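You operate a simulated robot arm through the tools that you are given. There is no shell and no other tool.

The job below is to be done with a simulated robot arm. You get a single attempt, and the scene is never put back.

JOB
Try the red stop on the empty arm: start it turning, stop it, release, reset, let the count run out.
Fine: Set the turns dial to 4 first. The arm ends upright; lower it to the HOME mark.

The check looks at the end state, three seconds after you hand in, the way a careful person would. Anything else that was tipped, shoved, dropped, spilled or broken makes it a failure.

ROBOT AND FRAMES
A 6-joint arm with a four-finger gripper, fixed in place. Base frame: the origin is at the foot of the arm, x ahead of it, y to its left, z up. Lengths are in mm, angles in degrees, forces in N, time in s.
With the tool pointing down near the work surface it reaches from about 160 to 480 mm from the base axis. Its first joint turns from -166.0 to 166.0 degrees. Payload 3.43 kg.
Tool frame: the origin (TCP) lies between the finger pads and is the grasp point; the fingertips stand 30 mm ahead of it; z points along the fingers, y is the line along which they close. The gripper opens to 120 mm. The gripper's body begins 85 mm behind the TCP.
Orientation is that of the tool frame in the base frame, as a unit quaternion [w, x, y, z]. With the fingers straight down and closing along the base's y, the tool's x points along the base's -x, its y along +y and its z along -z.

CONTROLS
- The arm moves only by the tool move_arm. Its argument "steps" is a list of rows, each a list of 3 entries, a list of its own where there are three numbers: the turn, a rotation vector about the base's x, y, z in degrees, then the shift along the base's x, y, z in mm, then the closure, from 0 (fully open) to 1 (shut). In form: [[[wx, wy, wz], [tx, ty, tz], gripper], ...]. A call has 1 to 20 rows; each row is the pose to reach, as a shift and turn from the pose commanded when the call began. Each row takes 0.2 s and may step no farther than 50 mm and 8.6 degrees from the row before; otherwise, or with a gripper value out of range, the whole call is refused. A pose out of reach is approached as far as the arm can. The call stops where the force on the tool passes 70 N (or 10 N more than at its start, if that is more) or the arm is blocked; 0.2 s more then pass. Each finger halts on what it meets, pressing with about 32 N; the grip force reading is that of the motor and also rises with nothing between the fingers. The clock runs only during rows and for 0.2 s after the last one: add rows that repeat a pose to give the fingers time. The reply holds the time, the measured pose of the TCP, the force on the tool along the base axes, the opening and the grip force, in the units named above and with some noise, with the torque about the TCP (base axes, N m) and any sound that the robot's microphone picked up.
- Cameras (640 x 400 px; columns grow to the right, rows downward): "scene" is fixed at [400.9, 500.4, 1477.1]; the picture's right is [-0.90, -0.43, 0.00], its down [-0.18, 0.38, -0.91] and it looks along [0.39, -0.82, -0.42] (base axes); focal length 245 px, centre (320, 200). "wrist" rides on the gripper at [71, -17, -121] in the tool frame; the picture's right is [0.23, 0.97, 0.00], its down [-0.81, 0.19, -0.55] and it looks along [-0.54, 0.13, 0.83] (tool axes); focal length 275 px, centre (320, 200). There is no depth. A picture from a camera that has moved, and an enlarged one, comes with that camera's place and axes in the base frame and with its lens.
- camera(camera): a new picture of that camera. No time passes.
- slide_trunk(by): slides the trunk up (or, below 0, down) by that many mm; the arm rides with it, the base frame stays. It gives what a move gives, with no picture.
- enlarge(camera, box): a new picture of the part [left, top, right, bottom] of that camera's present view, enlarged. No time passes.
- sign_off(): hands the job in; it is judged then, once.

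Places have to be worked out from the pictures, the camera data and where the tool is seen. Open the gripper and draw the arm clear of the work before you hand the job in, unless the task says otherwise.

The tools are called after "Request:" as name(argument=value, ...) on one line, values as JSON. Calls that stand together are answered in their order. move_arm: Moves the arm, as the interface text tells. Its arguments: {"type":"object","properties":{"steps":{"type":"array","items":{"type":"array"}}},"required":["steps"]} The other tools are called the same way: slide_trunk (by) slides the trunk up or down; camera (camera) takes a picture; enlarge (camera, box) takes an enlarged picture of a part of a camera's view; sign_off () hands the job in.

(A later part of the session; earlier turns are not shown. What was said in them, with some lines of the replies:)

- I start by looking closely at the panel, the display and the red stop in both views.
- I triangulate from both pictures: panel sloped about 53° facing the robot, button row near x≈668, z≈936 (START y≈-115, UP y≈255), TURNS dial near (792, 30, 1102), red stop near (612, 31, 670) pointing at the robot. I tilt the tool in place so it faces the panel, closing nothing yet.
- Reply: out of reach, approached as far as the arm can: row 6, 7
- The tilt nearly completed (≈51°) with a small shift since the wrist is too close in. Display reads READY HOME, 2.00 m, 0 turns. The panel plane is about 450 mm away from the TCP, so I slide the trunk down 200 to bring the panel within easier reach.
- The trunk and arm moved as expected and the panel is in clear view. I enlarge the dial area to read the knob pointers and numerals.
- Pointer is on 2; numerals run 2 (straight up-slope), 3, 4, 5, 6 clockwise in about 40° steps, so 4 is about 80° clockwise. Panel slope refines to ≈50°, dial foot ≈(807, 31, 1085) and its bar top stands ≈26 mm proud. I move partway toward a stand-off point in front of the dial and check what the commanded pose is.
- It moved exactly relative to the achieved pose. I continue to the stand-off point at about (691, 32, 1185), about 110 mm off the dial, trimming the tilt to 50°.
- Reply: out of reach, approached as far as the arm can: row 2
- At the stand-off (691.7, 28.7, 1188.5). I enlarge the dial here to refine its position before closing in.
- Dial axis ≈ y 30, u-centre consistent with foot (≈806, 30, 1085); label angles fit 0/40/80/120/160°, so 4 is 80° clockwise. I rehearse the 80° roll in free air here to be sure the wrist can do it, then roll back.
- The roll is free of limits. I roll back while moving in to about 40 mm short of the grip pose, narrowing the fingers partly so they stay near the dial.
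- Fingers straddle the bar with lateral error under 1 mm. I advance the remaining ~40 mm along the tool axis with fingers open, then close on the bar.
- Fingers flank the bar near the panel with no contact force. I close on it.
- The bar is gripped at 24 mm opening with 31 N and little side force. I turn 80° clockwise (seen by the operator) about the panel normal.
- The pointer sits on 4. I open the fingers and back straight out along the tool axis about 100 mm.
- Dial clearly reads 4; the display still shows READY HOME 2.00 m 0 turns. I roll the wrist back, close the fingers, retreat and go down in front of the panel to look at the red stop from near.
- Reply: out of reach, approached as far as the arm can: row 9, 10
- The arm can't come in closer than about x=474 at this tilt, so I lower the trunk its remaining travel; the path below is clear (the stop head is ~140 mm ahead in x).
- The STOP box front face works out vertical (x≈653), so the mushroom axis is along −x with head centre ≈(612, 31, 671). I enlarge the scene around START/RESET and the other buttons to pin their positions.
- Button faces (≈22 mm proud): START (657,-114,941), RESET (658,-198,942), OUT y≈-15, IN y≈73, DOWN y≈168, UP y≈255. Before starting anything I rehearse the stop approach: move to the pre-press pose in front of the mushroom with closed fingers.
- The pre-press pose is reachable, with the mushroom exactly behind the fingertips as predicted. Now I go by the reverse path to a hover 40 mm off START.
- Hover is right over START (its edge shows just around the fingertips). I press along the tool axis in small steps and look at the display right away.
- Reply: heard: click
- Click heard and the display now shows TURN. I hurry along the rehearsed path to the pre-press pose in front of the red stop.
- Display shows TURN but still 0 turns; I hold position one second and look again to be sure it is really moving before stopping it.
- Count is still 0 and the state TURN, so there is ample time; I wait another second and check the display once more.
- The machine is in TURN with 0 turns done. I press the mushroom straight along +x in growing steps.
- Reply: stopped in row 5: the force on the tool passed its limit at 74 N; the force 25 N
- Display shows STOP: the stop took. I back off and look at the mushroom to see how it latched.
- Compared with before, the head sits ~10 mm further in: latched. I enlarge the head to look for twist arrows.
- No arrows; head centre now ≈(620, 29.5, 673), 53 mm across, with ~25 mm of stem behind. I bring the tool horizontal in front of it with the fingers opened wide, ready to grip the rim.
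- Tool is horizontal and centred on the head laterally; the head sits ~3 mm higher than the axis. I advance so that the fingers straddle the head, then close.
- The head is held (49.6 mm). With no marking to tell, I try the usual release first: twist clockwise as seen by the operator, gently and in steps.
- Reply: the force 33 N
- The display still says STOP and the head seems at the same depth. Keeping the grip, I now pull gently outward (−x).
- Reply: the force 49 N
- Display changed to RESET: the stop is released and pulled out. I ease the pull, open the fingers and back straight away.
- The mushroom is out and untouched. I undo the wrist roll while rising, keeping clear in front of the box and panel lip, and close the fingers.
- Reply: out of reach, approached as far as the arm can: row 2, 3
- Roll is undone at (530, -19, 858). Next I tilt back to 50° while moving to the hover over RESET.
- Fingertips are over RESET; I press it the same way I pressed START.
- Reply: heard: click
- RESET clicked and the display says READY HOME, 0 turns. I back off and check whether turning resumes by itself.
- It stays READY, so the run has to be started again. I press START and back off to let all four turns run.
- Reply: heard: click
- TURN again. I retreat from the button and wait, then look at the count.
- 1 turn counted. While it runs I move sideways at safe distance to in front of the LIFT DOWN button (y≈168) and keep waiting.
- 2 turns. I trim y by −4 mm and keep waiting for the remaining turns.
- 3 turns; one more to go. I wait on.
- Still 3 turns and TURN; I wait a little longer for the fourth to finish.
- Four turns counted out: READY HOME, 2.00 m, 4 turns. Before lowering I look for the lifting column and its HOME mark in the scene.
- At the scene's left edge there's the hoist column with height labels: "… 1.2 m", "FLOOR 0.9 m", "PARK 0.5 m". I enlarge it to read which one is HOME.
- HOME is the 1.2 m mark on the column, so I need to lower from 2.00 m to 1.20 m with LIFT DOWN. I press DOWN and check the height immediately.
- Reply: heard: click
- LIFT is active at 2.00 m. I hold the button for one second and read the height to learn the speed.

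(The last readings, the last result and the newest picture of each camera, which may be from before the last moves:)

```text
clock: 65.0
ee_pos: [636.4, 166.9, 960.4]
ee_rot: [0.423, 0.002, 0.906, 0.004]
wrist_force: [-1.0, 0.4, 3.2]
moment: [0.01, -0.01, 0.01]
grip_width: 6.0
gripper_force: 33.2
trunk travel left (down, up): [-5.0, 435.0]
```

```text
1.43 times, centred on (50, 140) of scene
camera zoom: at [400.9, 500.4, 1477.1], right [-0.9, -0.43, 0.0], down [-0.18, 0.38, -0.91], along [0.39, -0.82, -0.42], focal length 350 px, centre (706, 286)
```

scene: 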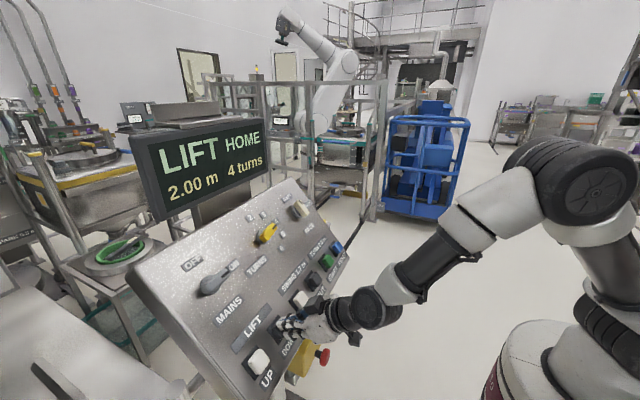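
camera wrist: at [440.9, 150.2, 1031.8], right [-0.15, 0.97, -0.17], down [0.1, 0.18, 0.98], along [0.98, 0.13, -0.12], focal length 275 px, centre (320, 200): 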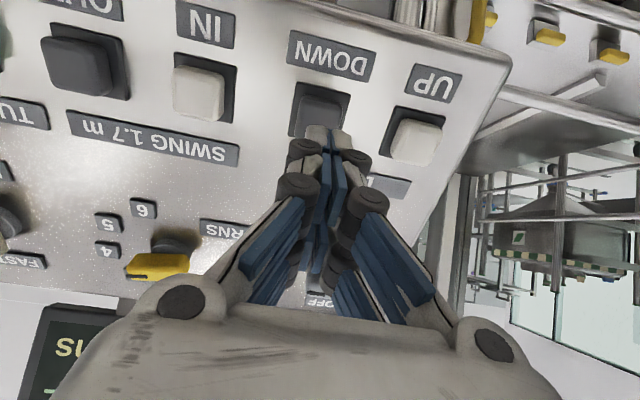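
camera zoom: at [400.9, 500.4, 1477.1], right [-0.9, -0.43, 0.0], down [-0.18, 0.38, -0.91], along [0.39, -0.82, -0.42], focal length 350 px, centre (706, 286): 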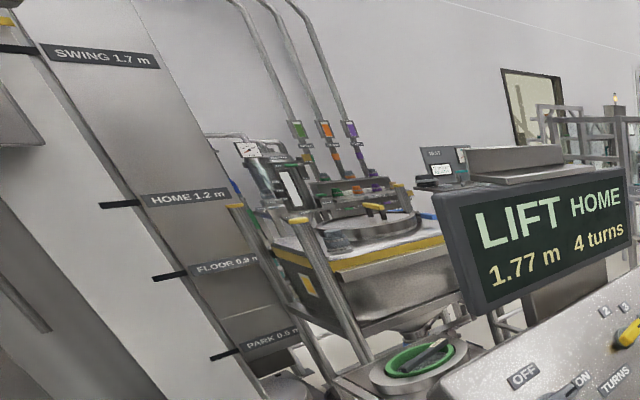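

Height fell to 1.77 m in about one second. I hold another 1.2 s to calibrate the speed, staying well above 1.2 m.

Request:
move_arm(steps=[[[0, 0, 0], [0, 0, 0], 1], [[0, 0, 0], [0, 0, 0], 1], [[0, 0, 0], [0, 0, 0], 1], [[0, 0, 0], [0, 0, 0], 1], [[0, 0, 0], [0, 0, 0], 1]])

Request:
enlarge(camera="scene", box=[120, 110, 300, 230])

Request:
enlarge(camera="scene", box=[0, 0, 100, 280])

```text
clock: 66.2
ee_pos: [635.4, 165.4, 960.2]
ee_rot: [0.422, 0.002, 0.906, 0.004]
wrist_force: [-1.3, 1.4, 2.2]
moment: [-0.01, -0.01, 0.0]
grip_width: 6.1
gripper_force: 33.0
trunk travel left (down, up): [-5.0, 435.0]
```

```text
3.33 times, centred on (210, 170) of scene
camera zoom: at [400.9, 500.4, 1477.1], right [-0.9, -0.43, 0.0], down [-0.18, 0.38, -0.91], along [0.39, -0.82, -0.42], focal length 816 px, centre (687, 300)
```

zoom: 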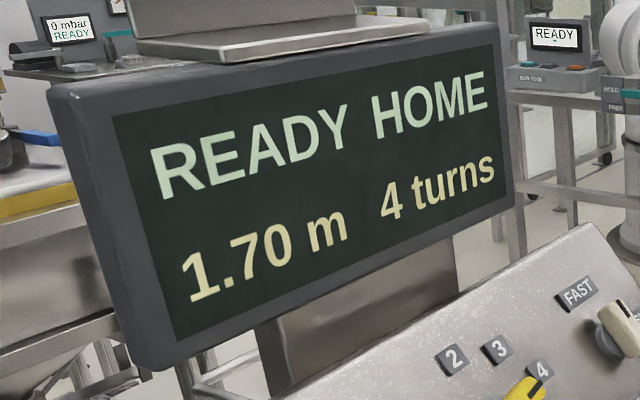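

```text
1.43 times, centred on (50, 140) of scene
camera zoom: at [400.9, 500.4, 1477.1], right [-0.9, -0.43, 0.0], down [-0.18, 0.38, -0.91], along [0.39, -0.82, -0.42], focal length 350 px, centre (706, 286)
```

zoom: 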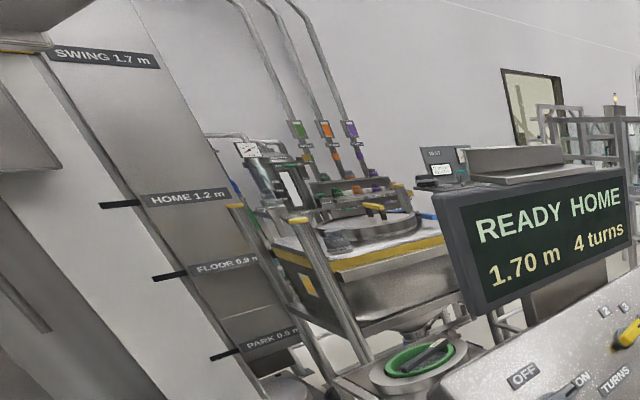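

The lift stops by itself at each mark: now READY at SWING 1.70 m. I release and press DOWN again to go on to HOME 1.2 m.

Request:
move_arm(steps=[[[0, 0, 0], [-15, 1.5, 12.6], 1], [[0, 0, 0], [-20, 1.5, 17], 1], [[0, 0, 0], [-20, 1.5, 17], 1], [[0, 0, 0], [-9, 1.5, 8], 1], [[0, 0, 0], [-3, 1.5, 2.5], 1], [[0, 0, 0], [1, 1.5, -0.5], 1]])

Request:
enlarge(camera="scene", box=[120, 110, 300, 230])

```text
clock: 67.6
ee_pos: [635.8, 166.6, 958.6]
ee_rot: [0.423, 0.002, 0.906, 0.004]
wrist_force: [-1.3, 1.2, 2.6]
moment: [0.01, -0.01, 0.02]
grip_width: 6.2
gripper_force: 32.9
trunk travel left (down, up): [-5.0, 435.0]
heard: click
```

```text
3.33 times, centred on (210, 170) of scene
camera zoom: at [400.9, 500.4, 1477.1], right [-0.9, -0.43, 0.0], down [-0.18, 0.38, -0.91], along [0.39, -0.82, -0.42], focal length 816 px, centre (687, 300)
```

zoom: 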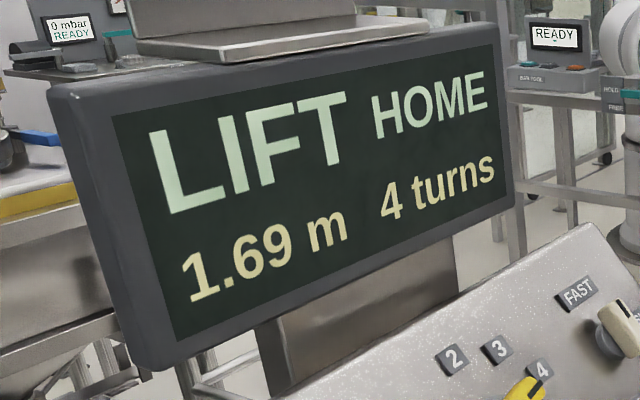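

It is descending again from 1.69 m. I hold 1.2 s and look.

Request:
move_arm(steps=[[[0, 0, 0], [0, 0, 0], 1], [[0, 0, 0], [0, 0, 0], 1], [[0, 0, 0], [0, 0, 0], 1], [[0, 0, 0], [0, 0, 0], 1], [[0, 0, 0], [0, 0, 0], 1]])

Request:
enlarge(camera="scene", box=[0, 0, 300, 280])

```text
clock: 68.8
ee_pos: [636.2, 166.3, 958.4]
ee_rot: [0.423, 0.001, 0.906, 0.004]
wrist_force: [-1.2, 0.6, 2.0]
moment: [0.02, -0.05, 0.01]
grip_width: 6.1
gripper_force: 33.5
trunk travel left (down, up): [-5.0, 435.0]
```

```text
1.43 times, centred on (150, 140) of scene
camera zoom: at [400.9, 500.4, 1477.1], right [-0.9, -0.43, 0.0], down [-0.18, 0.38, -0.91], along [0.39, -0.82, -0.42], focal length 350 px, centre (563, 286)
```

zoom: 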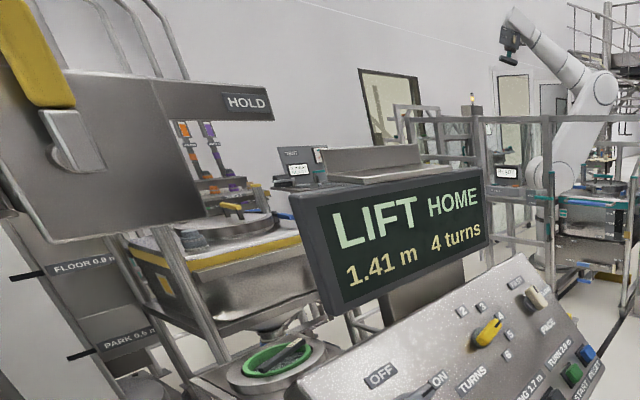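

1.41 m and the arm's carriage has come into view at left, well clear of my gripper. I hold about another second; it should stop at 1.20 m.

Request:
move_arm(steps=[[[0, 0, 0], [0, 0, 0], 1], [[0, 0, 0], [0, 0, 0], 1], [[0, 0, 0], [0, 0, 0], 1]])

Request:
enlarge(camera="scene", box=[0, 0, 300, 280])

```text
clock: 69.6
ee_pos: [635.1, 166.5, 959.0]
ee_rot: [0.423, 0.002, 0.906, 0.004]
wrist_force: [-1.4, -0.8, 1.4]
moment: [0.0, 0.0, -0.01]
grip_width: 6.0
gripper_force: 33.7
trunk travel left (down, up): [-5.0, 435.0]
```

```text
1.43 times, centred on (150, 140) of scene
camera zoom: at [400.9, 500.4, 1477.1], right [-0.9, -0.43, 0.0], down [-0.18, 0.38, -0.91], along [0.39, -0.82, -0.42], focal length 350 px, centre (563, 286)
```

zoom: 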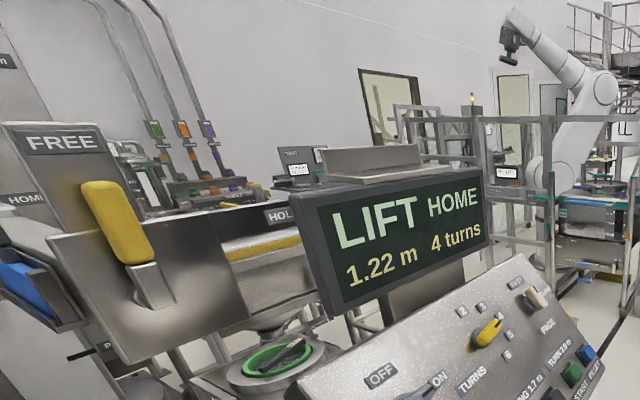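

1.22 m; I hold one more short row for the automatic stop at the HOME mark.

Request:
move_arm(steps=[[[0, 0, 0], [0, 0, 0], 1]])

Request:
enlarge(camera="scene", box=[0, 0, 300, 280])

```text
clock: 70.0
ee_pos: [635.0, 166.4, 959.0]
ee_rot: [0.423, 0.002, 0.906, 0.004]
wrist_force: [-2.1, -0.2, 2.0]
moment: [-0.04, -0.02, -0.02]
grip_width: 6.0
gripper_force: 33.0
trunk travel left (down, up): [-5.0, 435.0]
```

```text
1.43 times, centred on (150, 140) of scene
camera zoom: at [400.9, 500.4, 1477.1], right [-0.9, -0.43, 0.0], down [-0.18, 0.38, -0.91], along [0.39, -0.82, -0.42], focal length 350 px, centre (563, 286)
```

zoom: 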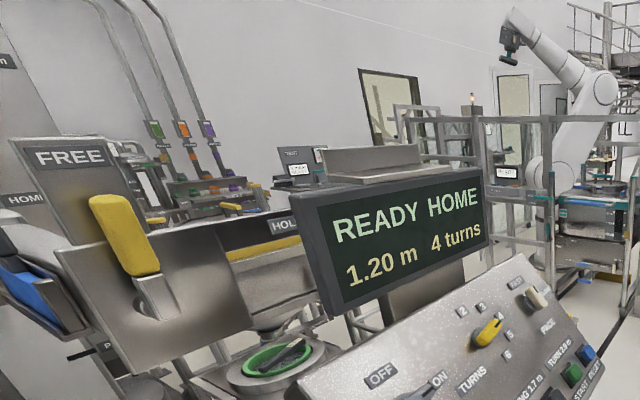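

READY HOME at 1.20 m. I release the button, back well away from the panel and open the gripper.

Request:
move_arm(steps=[[[0, 0, 0], [-15, 0, 12.6], 1], [[0, 0, 0], [-40, 0, 33.6], 0.9], [[0, 0, 0], [-75, -5, 60], 0.7], [[0, 0, 0], [-105, -30, 80], 0.4], [[0, 0, 0], [-130, -60, 100], 0.2], [[0, 0, 0], [-140, -90, 110], 0], [[0, 0, 0], [-140, -110, 110], 0], [[0, 0, 0], [-140, -110, 110], 0], [[0, 0, 0], [-140, -110, 110], 0], [[0, 0, 0], [-140, -110, 110], 0]])

Request:
camera(camera="scene")

Request:
camera(camera="wrist")

Request:
enlarge(camera="scene", box=[120, 110, 360, 270])

Request:
enlarge(camera="scene", box=[270, 310, 360, 400])

```text
clock: 72.2
ee_pos: [496.9, 56.8, 1069.4]
ee_rot: [0.423, 0.003, 0.906, 0.004]
wrist_force: [0.0, -0.1, 0.0]
moment: [0.0, 0.01, -0.04]
grip_width: 120.0
gripper_force: 0.2
trunk travel left (down, up): [-5.0, 435.0]
```

```text
taken
```

scene: 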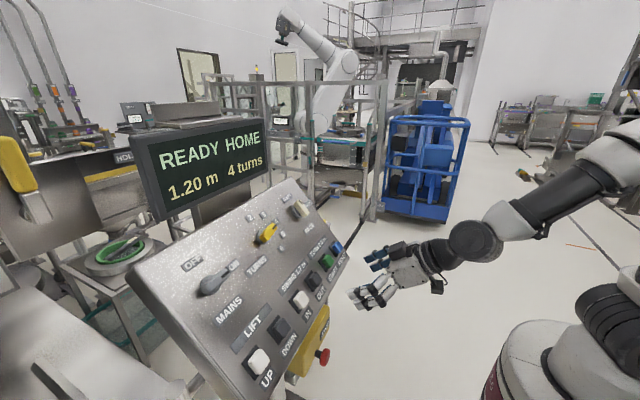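

```text
taken
camera wrist: at [359.5, 39.2, 1089.6], right [-0.15, 0.97, -0.17], down [0.1, 0.18, 0.98], along [0.98, 0.13, -0.12], focal length 275 px, centre (320, 200)
```

wrist: 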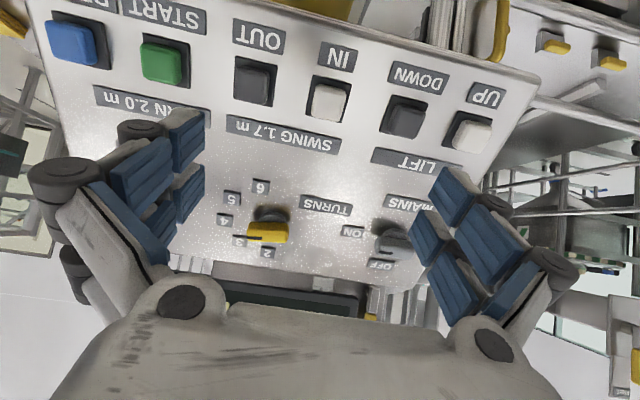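

```text
2.50 times, centred on (240, 190) of scene
camera zoom: at [400.9, 500.4, 1477.1], right [-0.9, -0.43, 0.0], down [-0.18, 0.38, -0.91], along [0.39, -0.82, -0.42], focal length 612 px, centre (520, 225)
```

zoom: 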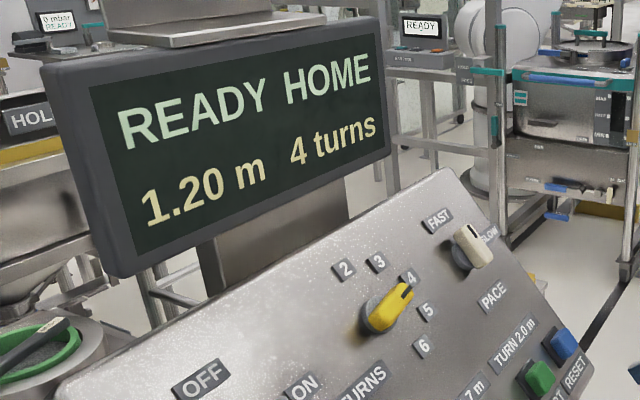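

```text
4.44 times, centred on (315, 355) of scene
camera zoom: at [400.9, 500.4, 1477.1], right [-0.9, -0.43, 0.0], down [-0.18, 0.38, -0.91], along [0.39, -0.82, -0.42], focal length 1088 px, centre (342, -489)
```

zoom: 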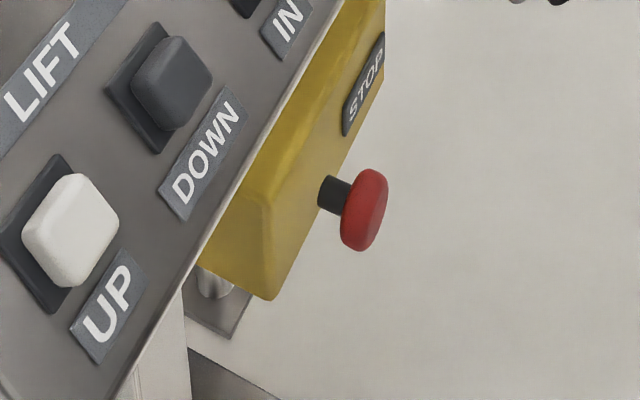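

The dial is on 4 and the red stop is out. The display reads READY HOME, 1.20 m, 4 turns, and the gripper is open and clear of the panel, so I hand the job in.

Request:
sign_off()

```text
The job is handed in.
```

The red-stop test is done and handed in. The display reads READY HOME, 1.20 m, 4 turns, and the gripper is open and clear of the panel.

- **Dial:** I set TURNS from 2 to 4 first and left every other control as it was.
- **Stop test:** I pressed START and the display showed TURN. After about 4 seconds, with the count still at 0, I pressed the red stop and the display went to STOP.
- **Release and reset:** The display still read STOP after a clockwise twist and only changed to RESET once I pulled the red stop out. Pressing RESET brought it back to READY.
- **Count:** It did not start again on its own after RESET, so I pressed START a second time and let all four turns run out.
- **Lowering:** LIFT DOWN stops by itself at each mark. The first press took the arm from 2.00 m to the SWING mark at 1.70 m, and the second to the HOME mark at 1.20 m.

The arm was out of the cameras' view while it turned, so I followed the turns on the display only.
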